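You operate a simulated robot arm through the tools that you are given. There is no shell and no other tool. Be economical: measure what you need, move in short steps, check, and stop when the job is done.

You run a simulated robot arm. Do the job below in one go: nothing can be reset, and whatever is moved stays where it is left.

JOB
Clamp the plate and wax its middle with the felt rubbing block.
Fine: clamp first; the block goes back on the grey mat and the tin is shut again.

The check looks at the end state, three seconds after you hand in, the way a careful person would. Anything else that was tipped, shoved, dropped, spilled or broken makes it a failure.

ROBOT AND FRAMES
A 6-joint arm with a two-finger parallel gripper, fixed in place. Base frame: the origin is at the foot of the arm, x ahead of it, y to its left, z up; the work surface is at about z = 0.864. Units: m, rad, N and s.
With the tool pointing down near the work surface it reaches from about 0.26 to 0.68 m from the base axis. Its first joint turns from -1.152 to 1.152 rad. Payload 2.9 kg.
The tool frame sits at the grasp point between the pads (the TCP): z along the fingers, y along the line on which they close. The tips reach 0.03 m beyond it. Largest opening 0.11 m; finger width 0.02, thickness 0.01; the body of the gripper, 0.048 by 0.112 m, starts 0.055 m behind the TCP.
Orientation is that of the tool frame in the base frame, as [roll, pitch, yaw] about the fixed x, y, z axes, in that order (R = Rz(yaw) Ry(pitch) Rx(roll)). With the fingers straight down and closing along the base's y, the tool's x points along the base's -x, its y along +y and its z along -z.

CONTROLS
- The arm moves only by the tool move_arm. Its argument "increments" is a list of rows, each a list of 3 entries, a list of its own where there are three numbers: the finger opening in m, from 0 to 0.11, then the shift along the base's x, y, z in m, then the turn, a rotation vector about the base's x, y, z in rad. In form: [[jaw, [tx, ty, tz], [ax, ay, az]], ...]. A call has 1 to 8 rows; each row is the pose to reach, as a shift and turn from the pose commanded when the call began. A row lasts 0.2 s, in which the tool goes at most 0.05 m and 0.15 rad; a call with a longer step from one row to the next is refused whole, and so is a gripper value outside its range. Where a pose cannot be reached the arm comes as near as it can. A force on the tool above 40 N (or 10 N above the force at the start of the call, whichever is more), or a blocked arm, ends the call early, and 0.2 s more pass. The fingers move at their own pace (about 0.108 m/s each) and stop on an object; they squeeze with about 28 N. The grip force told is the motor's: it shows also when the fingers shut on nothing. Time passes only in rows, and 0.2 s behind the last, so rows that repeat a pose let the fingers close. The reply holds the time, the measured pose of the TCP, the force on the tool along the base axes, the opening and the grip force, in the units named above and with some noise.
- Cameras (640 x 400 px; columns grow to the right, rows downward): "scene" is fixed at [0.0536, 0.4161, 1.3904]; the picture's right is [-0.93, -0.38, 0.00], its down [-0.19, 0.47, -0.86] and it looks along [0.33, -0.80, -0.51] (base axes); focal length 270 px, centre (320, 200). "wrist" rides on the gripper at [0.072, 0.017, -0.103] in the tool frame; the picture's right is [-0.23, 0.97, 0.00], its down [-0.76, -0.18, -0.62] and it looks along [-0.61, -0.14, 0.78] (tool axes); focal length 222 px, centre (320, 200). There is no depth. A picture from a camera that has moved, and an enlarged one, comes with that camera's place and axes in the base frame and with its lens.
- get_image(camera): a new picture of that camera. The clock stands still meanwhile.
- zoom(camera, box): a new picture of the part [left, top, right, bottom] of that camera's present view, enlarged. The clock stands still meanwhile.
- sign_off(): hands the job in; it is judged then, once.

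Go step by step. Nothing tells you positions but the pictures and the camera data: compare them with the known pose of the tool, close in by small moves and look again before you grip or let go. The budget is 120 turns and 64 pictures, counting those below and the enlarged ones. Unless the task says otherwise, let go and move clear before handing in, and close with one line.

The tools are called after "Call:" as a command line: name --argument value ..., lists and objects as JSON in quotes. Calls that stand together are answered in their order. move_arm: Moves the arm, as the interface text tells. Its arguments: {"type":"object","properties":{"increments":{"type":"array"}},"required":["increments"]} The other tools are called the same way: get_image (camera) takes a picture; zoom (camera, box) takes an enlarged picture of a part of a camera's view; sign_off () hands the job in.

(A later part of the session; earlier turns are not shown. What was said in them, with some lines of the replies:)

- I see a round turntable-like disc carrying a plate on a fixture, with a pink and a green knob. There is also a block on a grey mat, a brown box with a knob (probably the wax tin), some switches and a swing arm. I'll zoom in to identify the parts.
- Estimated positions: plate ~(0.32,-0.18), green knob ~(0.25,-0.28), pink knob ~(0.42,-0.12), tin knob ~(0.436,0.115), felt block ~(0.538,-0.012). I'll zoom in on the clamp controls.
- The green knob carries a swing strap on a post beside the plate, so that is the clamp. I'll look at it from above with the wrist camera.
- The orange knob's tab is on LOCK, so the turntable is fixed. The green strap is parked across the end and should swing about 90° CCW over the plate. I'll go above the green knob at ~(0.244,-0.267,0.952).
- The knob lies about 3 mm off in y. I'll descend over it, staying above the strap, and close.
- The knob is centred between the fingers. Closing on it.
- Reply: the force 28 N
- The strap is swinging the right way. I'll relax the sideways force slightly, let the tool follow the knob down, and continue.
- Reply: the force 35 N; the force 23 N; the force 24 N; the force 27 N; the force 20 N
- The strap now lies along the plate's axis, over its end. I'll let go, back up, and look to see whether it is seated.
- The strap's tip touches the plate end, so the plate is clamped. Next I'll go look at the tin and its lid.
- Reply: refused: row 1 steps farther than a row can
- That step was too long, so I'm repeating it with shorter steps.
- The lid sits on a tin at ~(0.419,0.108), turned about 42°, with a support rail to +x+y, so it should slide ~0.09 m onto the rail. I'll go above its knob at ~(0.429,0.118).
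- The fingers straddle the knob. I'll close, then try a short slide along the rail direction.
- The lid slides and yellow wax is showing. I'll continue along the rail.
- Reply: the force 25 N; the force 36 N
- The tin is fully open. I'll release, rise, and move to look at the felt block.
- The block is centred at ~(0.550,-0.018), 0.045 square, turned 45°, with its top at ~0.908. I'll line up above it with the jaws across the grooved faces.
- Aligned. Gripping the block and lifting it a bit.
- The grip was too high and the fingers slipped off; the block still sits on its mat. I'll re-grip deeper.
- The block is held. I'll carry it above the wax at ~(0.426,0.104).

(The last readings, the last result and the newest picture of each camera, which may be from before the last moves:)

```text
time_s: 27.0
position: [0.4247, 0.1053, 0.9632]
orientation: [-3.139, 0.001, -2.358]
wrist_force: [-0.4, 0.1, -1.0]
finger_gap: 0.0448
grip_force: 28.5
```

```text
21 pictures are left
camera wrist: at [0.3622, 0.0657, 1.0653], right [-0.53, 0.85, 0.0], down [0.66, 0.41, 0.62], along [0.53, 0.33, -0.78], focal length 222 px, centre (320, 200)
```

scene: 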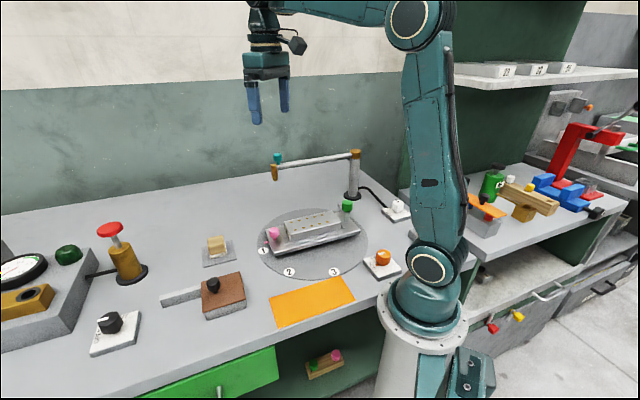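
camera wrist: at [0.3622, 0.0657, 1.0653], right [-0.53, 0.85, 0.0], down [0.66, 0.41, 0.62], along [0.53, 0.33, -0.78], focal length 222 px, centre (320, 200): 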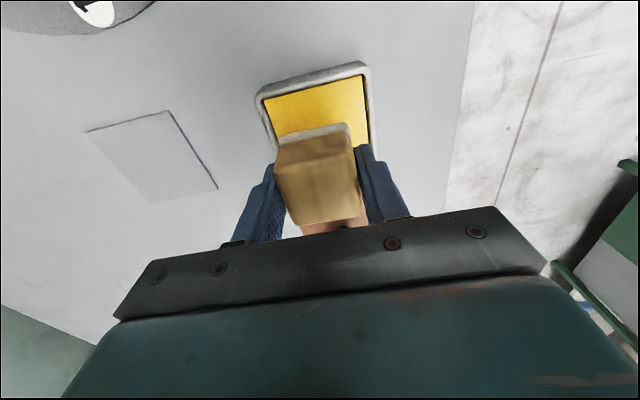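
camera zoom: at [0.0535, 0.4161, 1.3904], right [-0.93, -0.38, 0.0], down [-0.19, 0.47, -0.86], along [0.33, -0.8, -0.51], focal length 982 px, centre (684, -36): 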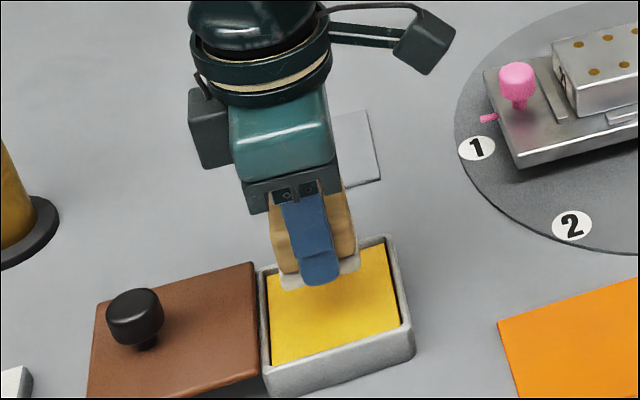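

The block is well over the wax. I'll lower it slowly until the felt touches.

Call:
move_arm --increments '[[0.03, [-0.0005, 0.0015, -0.02], [0, 0, 0]], [0.03, [-0.0005, 0.0015, -0.034], [0, 0, 0]], [0.03, [-0.0005, 0.0015, -0.039], [0, 0, 0]]]'

Call:
move_arm --increments '[[0.03, [0, 0, -0.004], [0, 0, 0]]]'

Call:
move_arm --increments '[[0.03, [0, 0, -0.003], [0, 0, 0]]]'

```text
time_s: 27.8
position: [0.4251, 0.1051, 0.9236]
orientation: [3.14, 0.001, -2.357]
wrist_force: [-3.4, -1.8, 11.3]
finger_gap: 0.0449
grip_force: 27.9
```

```text
time_s: 28.2
position: [0.4262, 0.1066, 0.921]
orientation: [-3.141, 0.004, -2.358]
wrist_force: [-4.4, 1.1, 22.8]
finger_gap: 0.0449
grip_force: 27.9
```

```text
time_s: 28.6
position: [0.4263, 0.1061, 0.9181]
orientation: [-3.14, 0.005, -2.357]
wrist_force: [0.1, 3.1, 22.7]
finger_gap: 0.0451
grip_force: 28.3
```

There is contact at ~11–23 N. Checking how it sits.

Call:
zoom --camera "scene" --box '[180, 230, 270, 320]'

Call:
zoom --camera "wrist" --box '[230, 60, 410, 240]'

```text
4.44 times, centred on (225, 275) of scene
camera zoom: at [0.0532, 0.4161, 1.3904], right [-0.93, -0.38, 0.0], down [-0.19, 0.47, -0.86], along [0.33, -0.8, -0.51], focal length 1200 px, centre (742, -133)
```

zoom: 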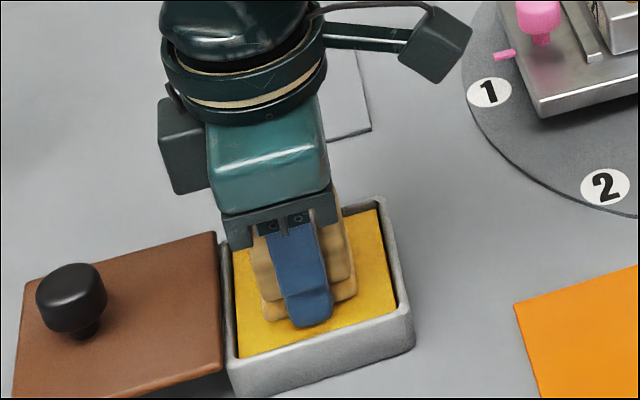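

```text
2.22 times, centred on (320, 150) of wrist
camera zoom: at [0.3627, 0.0675, 1.0195], right [-0.53, 0.85, 0.0], down [0.66, 0.41, 0.63], along [0.53, 0.33, -0.78], focal length 494 px, centre (320, 311)
```

zoom: 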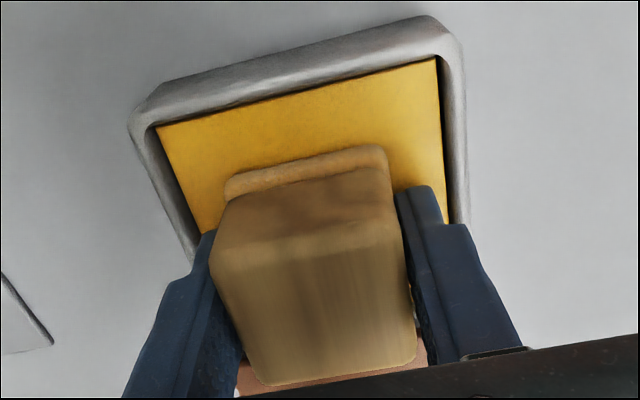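

The felt has taken on wax, but the block slid ~5 mm up in the grip. While it rests on the wax, I'll open slightly, rise, and re-grip higher so the tips stay clear of the plate.

Call:
move_arm --increments '[[0.052, [0, 0, 0.002], [0, 0, 0]], [0.052, [0, 0, 0.004], [0, 0, 0]], [0.052, [0, 0, 0.01], [0, 0, 0]], [0.03, [0, 0, 0.01], [0, 0, 0]], [0.03, [0, 0, 0.01], [0, 0, 0]]]'

Call:
move_arm --increments '[[0.03, [0, 0, 0.02], [0, 0, 0]], [0.03, [0, 0, 0.06], [0, 0, 0]]]'

Call:
zoom --camera "scene" --box '[170, 190, 290, 310]'

```text
time_s: 29.8
position: [0.4252, 0.1064, 0.9256]
orientation: [-3.141, 0.0, -2.356]
wrist_force: [-0.1, -0.5, -1.2]
finger_gap: 0.0452
grip_force: 27.7
```

```text
time_s: 30.4
position: [0.4256, 0.1067, 0.9871]
orientation: [-3.141, 0.001, -2.357]
wrist_force: [-0.5, 0.5, -0.9]
finger_gap: 0.0446
grip_force: 28.4
```

```text
3.33 times, centred on (230, 250) of scene
camera zoom: at [0.0536, 0.4161, 1.3904], right [-0.93, -0.38, 0.0], down [-0.19, 0.47, -0.86], along [0.33, -0.8, -0.51], focal length 900 px, centre (620, 33)
```

zoom: 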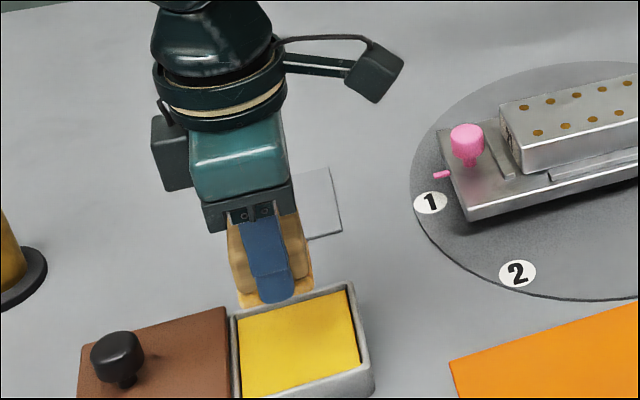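

The felt is waxed and held firmly. I'll carry it above the plate's middle at ~(0.331,-0.180).

Call:
move_arm --increments '[[0.03, [0, -0.01, 0.03], [0, 0, 0]], [0.03, [-0.015, -0.05, 0.045], [0, 0, 0]], [0.03, [-0.03, -0.095, 0.045], [0, 0, 0]], [0.03, [-0.045, -0.14, 0.045], [0, 0, 0]], [0.03, [-0.06, -0.185, 0.045], [0, 0, 0]], [0.03, [-0.075, -0.23, 0.04], [0, 0, 0]], [0.03, [-0.088, -0.268, 0.03], [0, 0, 0]], [0.03, [-0.0946, -0.287, 0.005], [0, 0, 0]]]'

Call:
zoom --camera "scene" --box '[240, 140, 390, 270]'

Call:
get_image --camera "wrist"

```text
time_s: 32.2
position: [0.3301, -0.182, 0.9906]
orientation: [-3.141, -0.001, -2.356]
wrist_force: [0.9, -1.2, -0.2]
finger_gap: 0.0452
grip_force: 28.1
```

```text
3.08 times, centred on (315, 205) of scene
camera zoom: at [0.0536, 0.4161, 1.3904], right [-0.93, -0.38, 0.0], down [-0.19, 0.47, -0.86], along [0.33, -0.8, -0.51], focal length 831 px, centre (335, 185)
```

zoom: 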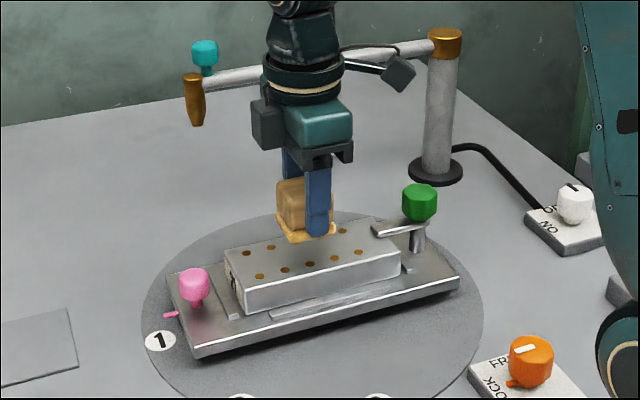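

```text
16 pictures are left
camera wrist: at [0.2667, -0.2205, 1.0933], right [-0.53, 0.85, 0.0], down [0.66, 0.41, 0.62], along [0.53, 0.33, -0.78], focal length 222 px, centre (320, 200)
```

wrist: 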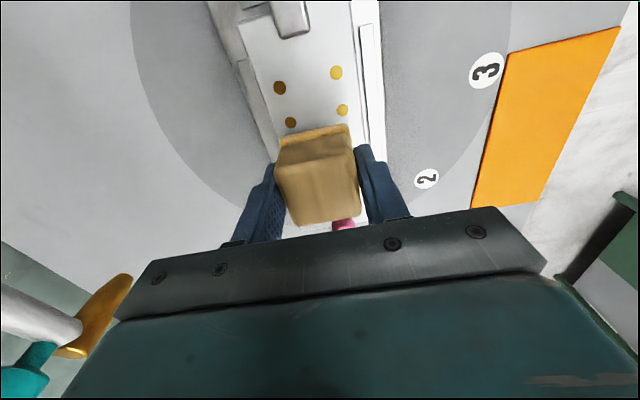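

The five hole rows put the plate's middle at ~(0.333,-0.176). I'll shift there and lower gently to contact.

Call:
move_arm --increments '[[0.03, [0.002, 0.006, -0.01], [0, 0, 0]], [0.03, [0.002, 0.006, -0.025], [0, 0, 0]], [0.03, [0.002, 0.006, -0.029], [0, 0, 0]]]'

Call:
move_arm --increments '[[0.03, [0, 0, -0.003], [0, 0, 0]]]'

```text
time_s: 33.0
position: [0.3317, -0.1746, 0.9645]
orientation: [-3.14, 0.0, -2.355]
wrist_force: [-6.4, 2.1, 23.1]
finger_gap: 0.045
grip_force: 28.1
```

```text
time_s: 33.4
position: [0.3324, -0.1751, 0.9598]
orientation: [-3.141, 0.001, -2.357]
wrist_force: [-3.5, 2.8, 22.9]
finger_gap: 0.0454
grip_force: 28.0
```

It's in contact and pressing at the grip-slip limit. I'll ease up a little and rub short strokes along the plate's axis, around the middle.

Call:
move_arm --increments '[[0.03, [0, 0, 0.001], [0, 0, 0]], [0.03, [0.006, 0.006, 0.001], [0, 0, 0]], [0.03, [0.011, 0.011, 0.001], [0, 0, 0]], [0.03, [0.005, 0.005, 0.001], [0, 0, 0]], [0.03, [-0.001, -0.001, 0.001], [0, 0, 0]], [0.03, [-0.007, -0.007, 0.001], [0, 0, 0]], [0.03, [-0.011, -0.011, 0.001], [0, 0, 0]], [0.03, [-0.005, -0.005, 0.001], [0, 0, 0]]]'

Call:
get_image --camera "wrist"

```text
time_s: 35.2
position: [0.327, -0.1808, 0.9602]
orientation: [-3.141, 0.002, -2.36]
wrist_force: [-2.1, -2.4, 6.5]
finger_gap: 0.0451
grip_force: 28.3
```

```text
15 pictures are left
camera wrist: at [0.2637, -0.2191, 1.0625], right [-0.53, 0.85, 0.0], down [0.67, 0.41, 0.62], along [0.53, 0.33, -0.78], focal length 222 px, centre (320, 200)
```

wrist: 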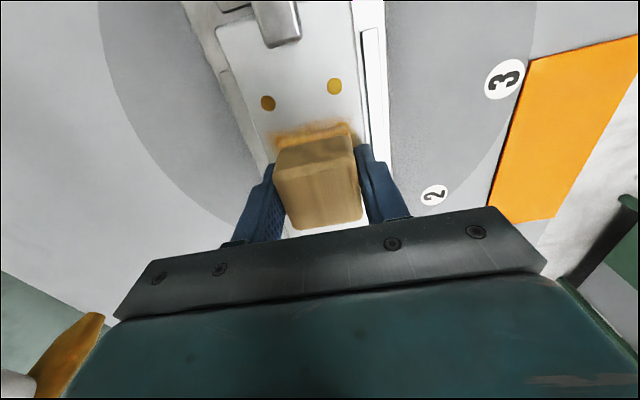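

Wax is smearing onto the plate. One more pass, then I'll lift and look.

Call:
move_arm --increments '[[0.03, [0.005, 0.005, 0], [0, 0, 0]], [0.03, [0.011, 0.011, 0], [0, 0, 0]], [0.03, [0.016, 0.016, 0], [0, 0, 0]], [0.03, [0.01, 0.01, 0], [0, 0, 0]], [0.03, [0.005, 0.005, 0], [0, 0, 0]], [0.03, [0.005, 0.005, 0.02], [0, 0, 0]], [0.03, [0.005, 0.005, 0.06], [0, 0, 0]]]'

Call:
zoom --camera "scene" --box '[240, 150, 390, 270]'

```text
time_s: 36.8
position: [0.3316, -0.1756, 1.0218]
orientation: [3.141, -0.001, -2.357]
wrist_force: [0.4, 0.6, -1.1]
finger_gap: 0.045
grip_force: 28.6
```

```text
3.33 times, centred on (315, 210) of scene
camera zoom: at [0.0536, 0.4161, 1.3904], right [-0.93, -0.38, 0.0], down [-0.19, 0.47, -0.86], along [0.33, -0.8, -0.51], focal length 900 px, centre (337, 167)
```

zoom: 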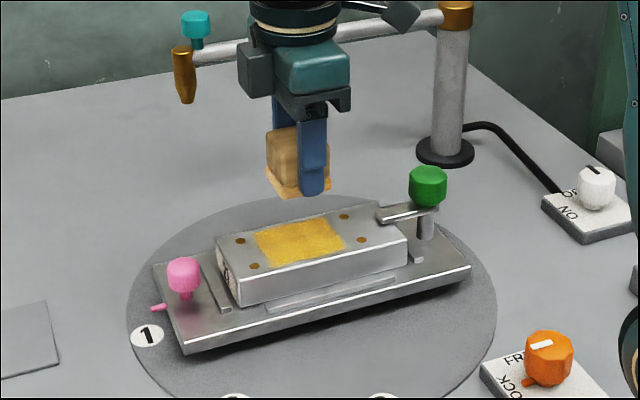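

The wax patch sits neatly in the plate's middle and the strap is still on. Taking the block back over the grey mat.

Call:
move_arm --increments '[[0.03, [0.03, 0.022, 0.01], [0, 0, 0]], [0.03, [0.065, 0.048, 0.01], [0, 0, 0]], [0.03, [0.1, 0.074, 0.01], [0, 0, 0]], [0.03, [0.135, 0.1, 0.005], [0, 0, 0]], [0.03, [0.17, 0.125, -0.01], [0, 0, 0]], [0.03, [0.2, 0.147, -0.035], [0, 0, 0]], [0.03, [0.2146, 0.158, -0.07], [0, 0, 0]], [0.03, [0.2146, 0.158, -0.09], [0, 0, 0]]]'

Call:
zoom --camera "scene" --box '[170, 200, 270, 280]'

Call:
zoom --camera "wrist" --box '[220, 60, 420, 240]'

```text
time_s: 38.6
position: [0.5461, -0.0163, 0.93]
orientation: [3.141, 0.0, -2.356]
wrist_force: [0.4, -0.4, -0.8]
finger_gap: 0.0451
grip_force: 28.3
```

```text
5.00 times, centred on (220, 240) of scene
camera zoom: at [0.0536, 0.4161, 1.3904], right [-0.93, -0.38, 0.0], down [-0.19, 0.47, -0.86], along [0.33, -0.8, -0.51], focal length 1350 px, centre (820, 0)
```

zoom: 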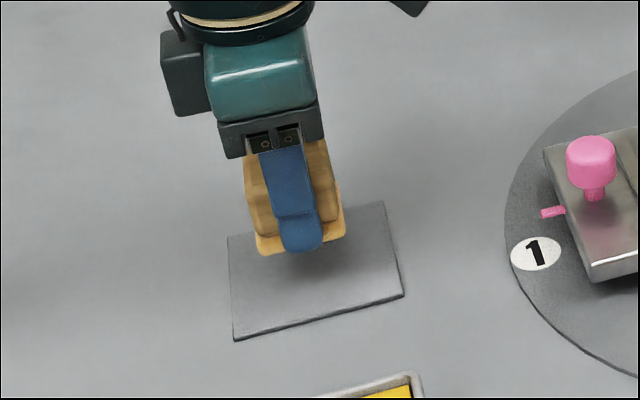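

```text
2.22 times, centred on (320, 150) of wrist
camera zoom: at [0.4835, -0.0553, 1.0322], right [-0.53, 0.85, 0.0], down [0.66, 0.41, 0.62], along [0.53, 0.33, -0.78], focal length 494 px, centre (320, 311)
```

zoom: 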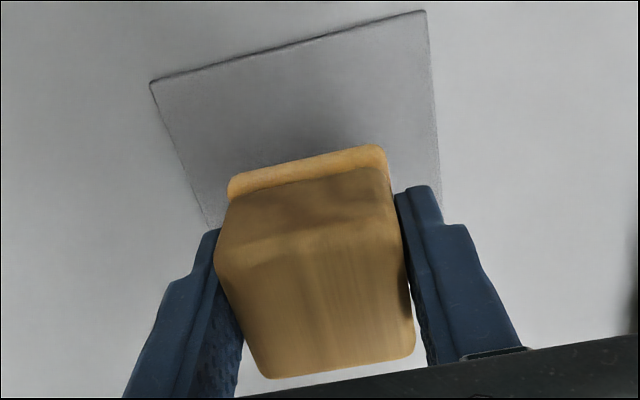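

Over the mat as before. I'll lower it in small steps to touch.

Call:
move_arm --increments '[[0.03, [0, 0, -0.015], [0, 0, 0]], [0.03, [0, 0, -0.022], [0, 0, 0]], [0.03, [0, 0, -0.025], [0, 0, 0]]]'

Call:
move_arm --increments '[[0.03, [0, 0, -0.002], [0, 0, 0]]]'

```text
time_s: 39.4
position: [0.5478, -0.0161, 0.9048]
orientation: [3.141, 0.0, -2.356]
wrist_force: [0.2, -0.1, 0.1]
finger_gap: 0.0449
grip_force: 28.3
```

```text
time_s: 39.8
position: [0.5474, -0.0158, 0.9036]
orientation: [-3.142, 0.0, -2.356]
wrist_force: [0.1, -0.4, -0.9]
finger_gap: 0.0449
grip_force: 28.1
```

Call:
move_arm --increments '[[0.03, [0, 0, -0.002], [0, 0, 0]]]'

Call:
zoom --camera "scene" --box '[180, 210, 260, 280]'

```text
time_s: 40.2
position: [0.5475, -0.0163, 0.9008]
orientation: [3.141, 0.0, -2.357]
wrist_force: [-0.4, 0.1, -0.6]
finger_gap: 0.0448
grip_force: 27.4
```

```text
5.71 times, centred on (220, 245) of scene
camera zoom: at [0.0536, 0.4161, 1.3904], right [-0.93, -0.38, 0.0], down [-0.19, 0.47, -0.86], along [0.33, -0.8, -0.51], focal length 1542 px, centre (891, -57)
```

zoom: 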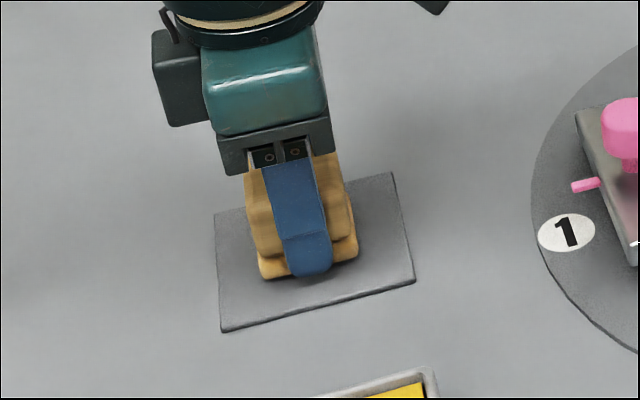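

Call:
move_arm --increments '[[0.03, [0, 0, -0.0015], [0, 0, 0]]]'

Call:
move_arm --increments '[[0.03, [0, 0, -0.001], [0, 0, 0]]]'

```text
time_s: 40.6
position: [0.5469, -0.0165, 0.9005]
orientation: [3.14, 0.002, -2.358]
wrist_force: [-0.1, -0.9, -1.5]
finger_gap: 0.0453
grip_force: 28.0
```

```text
time_s: 41.0
position: [0.5477, -0.0162, 0.9]
orientation: [-3.141, 0.001, -2.355]
wrist_force: [-2.1, 0.0, 1.7]
finger_gap: 0.045
grip_force: 27.5
```

Call:
move_arm --increments '[[0.03, [0, 0, -0.001], [0, 0, 0]]]'

```text
time_s: 41.4
position: [0.5471, -0.0171, 0.8978]
orientation: [-3.14, 0.002, -2.356]
wrist_force: [-4.6, 0.7, 12.2]
finger_gap: 0.0449
grip_force: 28.4
```

The felt rests on the mat. I'll open, rise straight up, and head to the lid knob's side (~(0.489,0.181)).

Call:
move_arm --increments '[[0.03, [0, 0, 0.0008], [0, 0, 0]], [0.075, [0, 0, 0.001], [0, 0, 0]], [0.075, [0, 0, 0.001], [0, 0, 0]], [0.075, [0, 0, 0.03], [0, 0, 0]], [0.075, [0, 0, 0.07], [0, 0, 0]], [0.075, [0, 0, 0.11], [0, 0, 0]]]'

Call:
move_arm --increments '[[0.07, [-0.012, 0.04, 0.01], [0, 0, -0.131]], [0.07, [-0.024, 0.08, 0.01], [0, 0, -0.262]], [0.07, [-0.035, 0.12, 0.01], [0, 0, -0.393]], [0.07, [-0.046, 0.16, 0.01], [0, 0, -0.524]], [0.07, [-0.058, 0.197, 0.01], [0, 0, -0.655]], [0.07, [-0.058, 0.197, -0.01], [0, 0, -0.785]]]'

Call:
get_image --camera "wrist"

Call:
zoom --camera "scene" --box '[130, 210, 270, 330]'

```text
time_s: 42.8
position: [0.5481, -0.0188, 1.0078]
orientation: [-3.141, -0.001, -2.356]
wrist_force: [-0.4, -0.3, 0.7]
finger_gap: 0.075
grip_force: 0.1
```

```text
time_s: 44.2
position: [0.4885, 0.1809, 0.998]
orientation: [-3.141, -0.001, 3.139]
wrist_force: [1.3, -0.1, 0.2]
finger_gap: 0.07
grip_force: 0.0
```

```text
10 pictures are left
camera wrist: at [0.4164, 0.1984, 1.1], right [0.23, 0.97, 0.0], down [0.76, -0.18, 0.62], along [0.61, -0.14, -0.78], focal length 222 px, centre (320, 200)
```

wrist: 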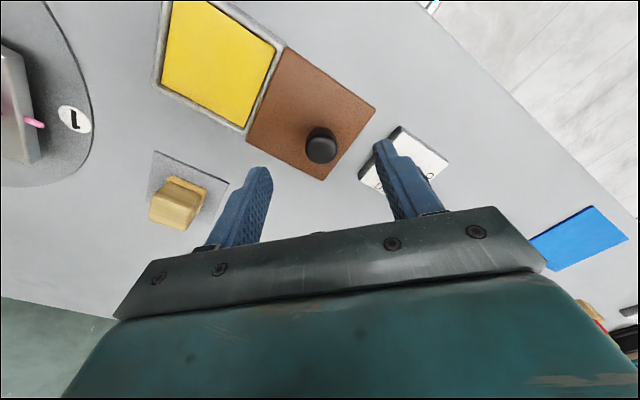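

```text
3.33 times, centred on (200, 270) of scene
camera zoom: at [0.0535, 0.4161, 1.3904], right [-0.93, -0.38, 0.0], down [-0.19, 0.47, -0.86], along [0.33, -0.8, -0.51], focal length 900 px, centre (720, -33)
```

zoom: 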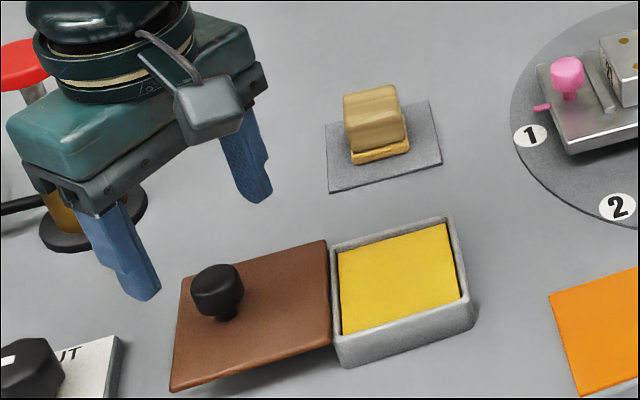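

The block is back on its mat. The knob is at ~(0.487,0.182); I'll descend, grip, and slide the lid back.

Call:
move_arm --increments '[[0.07, [-0.0015, 0.0012, -0.03], [0, 0, 0]], [0.07, [-0.0015, 0.0012, -0.0555], [0, 0, 0]], [0.07, [-0.0015, 0.0012, -0.0555], [0, 0, 0]], [0.01, [-0.0015, 0.0012, -0.0555], [0, 0, 0]], [0.01, [-0.0015, 0.0012, -0.0555], [0, 0, 0]], [0.01, [-0.0015, 0.0012, -0.0555], [0, 0, 0]]]'

Call:
move_arm --increments '[[0.01, [-0.008, -0.0075, 0], [0, 0, 0]], [0.01, [-0.016, -0.015, 0], [0, 0, 0]], [0.01, [-0.024, -0.0225, 0], [0, 0, 0]]]'

```text
time_s: 45.6
position: [0.4876, 0.1798, 0.9431]
orientation: [-3.14, 0.002, 3.138]
wrist_force: [4.8, -8.5, -2.1]
finger_gap: 0.0262
grip_force: 44.6
```

```text
time_s: 46.4
position: [0.4651, 0.1569, 0.9431]
orientation: [-3.141, 0.002, 3.137]
wrist_force: [16.5, -13.7, -11.9]
finger_gap: 0.0263
grip_force: 45.3
```

Call:
move_arm --increments '[[0.01, [-0.007, -0.008, 0], [0, 0, 0]], [0.01, [-0.014, -0.0155, 0], [0, 0, 0]], [0.01, [-0.021, -0.023, 0], [0, 0, 0]], [0.01, [-0.028, -0.0305, 0], [0, 0, 0]], [0.01, [-0.034, -0.037, 0], [0, 0, 0]]]'

Call:
move_arm --increments '[[0.01, [-0.0025, -0.0025, 0], [0, 0, 0]]]'

Call:
zoom --camera "scene" --box '[150, 225, 270, 325]'

```text
time_s: 47.6
position: [0.4306, 0.1221, 0.9429]
orientation: [3.14, 0.002, 3.142]
wrist_force: [8.1, -4.7, 3.0]
finger_gap: 0.0264
grip_force: 44.8
```

```text
time_s: 48.0
position: [0.4279, 0.12, 0.9426]
orientation: [3.139, 0.002, -3.14]
wrist_force: [3.9, -1.8, 7.1]
finger_gap: 0.0266
grip_force: 45.0
```

```text
4.00 times, centred on (210, 275) of scene
camera zoom: at [0.0535, 0.416, 1.3904], right [-0.93, -0.38, 0.0], down [-0.19, 0.47, -0.86], along [0.33, -0.8, -0.51], focal length 1080 px, centre (760, -100)
```

zoom: 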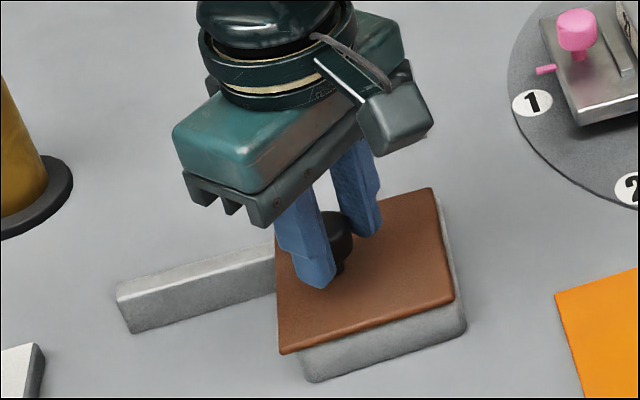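

The lid is ~4 mm short of its original place. Pushing the rest.

Call:
move_arm --increments '[[0.01, [-0.002, -0.002, 0], [0, 0, 0]], [0.01, [-0.0035, -0.0035, 0], [0, 0, 0]]]'

Call:
move_arm --increments '[[0.01, [-0.001, -0.001, 0], [0, 0, 0]]]'

Call:
zoom --camera "scene" --box '[150, 225, 270, 325]'

```text
time_s: 48.6
position: [0.4239, 0.1166, 0.9432]
orientation: [3.141, 0.0, -3.138]
wrist_force: [7.5, 2.6, 5.5]
finger_gap: 0.0265
grip_force: 45.1
```

```text
time_s: 49.0
position: [0.4236, 0.1164, 0.9433]
orientation: [3.141, 0.001, -3.139]
wrist_force: [13.3, 11.7, 3.1]
finger_gap: 0.0265
grip_force: 45.2
```

```text
4.00 times, centred on (210, 275) of scene
camera zoom: at [0.0539, 0.4164, 1.3903], right [-0.93, -0.38, 0.0], down [-0.19, 0.47, -0.86], along [0.33, -0.8, -0.51], focal length 1080 px, centre (760, -100)
```

zoom: 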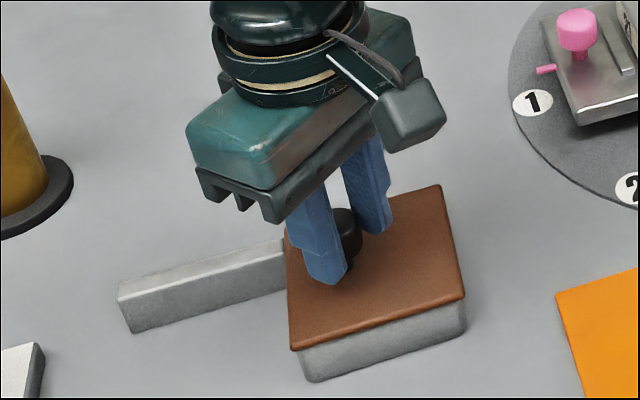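

The lid is home, resting against its stop and matching its original spot. I'll release, rise, back away, and take a last look.

Call:
move_arm --increments '[[0.01, [0.0008, 0.0008, 0], [0, 0, 0]], [0.07, [0.0008, 0.0008, 0], [0, 0, 0]], [0.07, [0.0008, 0.0008, 0], [0, 0, 0]], [0.07, [0.0008, 0.0008, 0.04], [0, 0, 0]], [0.07, [0.0008, 0.0008, 0.085], [0, 0, 0]], [0.07, [0, 0, 0.13], [0, 0, 0]], [0.07, [0, 0, 0.175], [0, 0, 0]], [0.07, [0, 0, 0.22], [0, 0, 0]]]'

Call:
get_image --camera "scene"

Call:
zoom --camera "scene" --box '[180, 170, 400, 320]'

```text
time_s: 50.8
position: [0.4226, 0.1164, 1.1622]
orientation: [-3.14, 0.002, -3.141]
wrist_force: [-0.8, 0.4, -0.7]
finger_gap: 0.0702
grip_force: 0.0
```

```text
6 pictures are left
```

scene: 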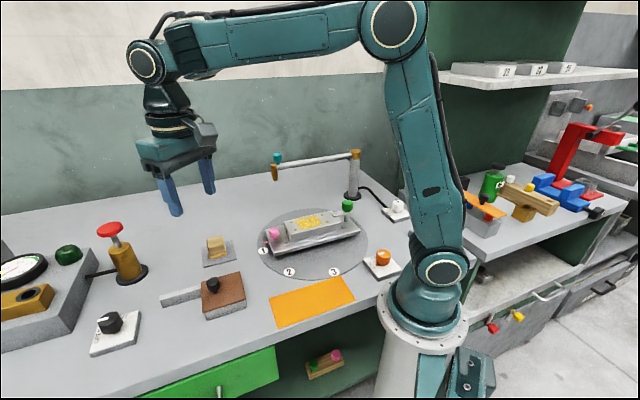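

```text
2.67 times, centred on (290, 245) of scene
camera zoom: at [0.0535, 0.4161, 1.3904], right [-0.93, -0.38, 0.0], down [-0.19, 0.47, -0.86], along [0.33, -0.8, -0.51], focal length 720 px, centre (400, 80)
```

zoom: 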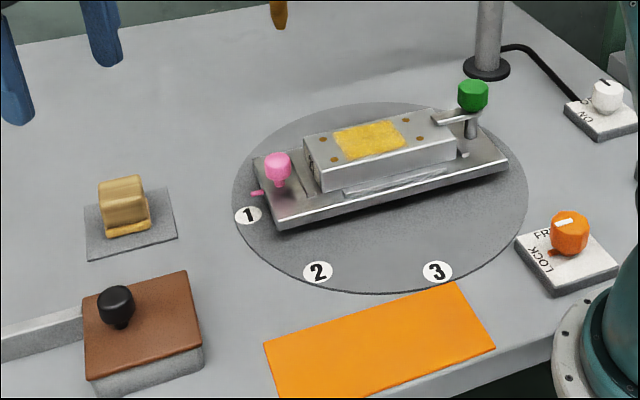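

The final picture shows the plate clamped and its middle waxed, the block on the grey mat, the tin shut and the arm clear. Nothing else looks disturbed, so I'm handing in.

Call:
sign_off

```text
The job is handed in.
```

I clamped the plate first, then waxed its middle; the felt block is back on the grey mat, the tin is shut, and the arm is clear.
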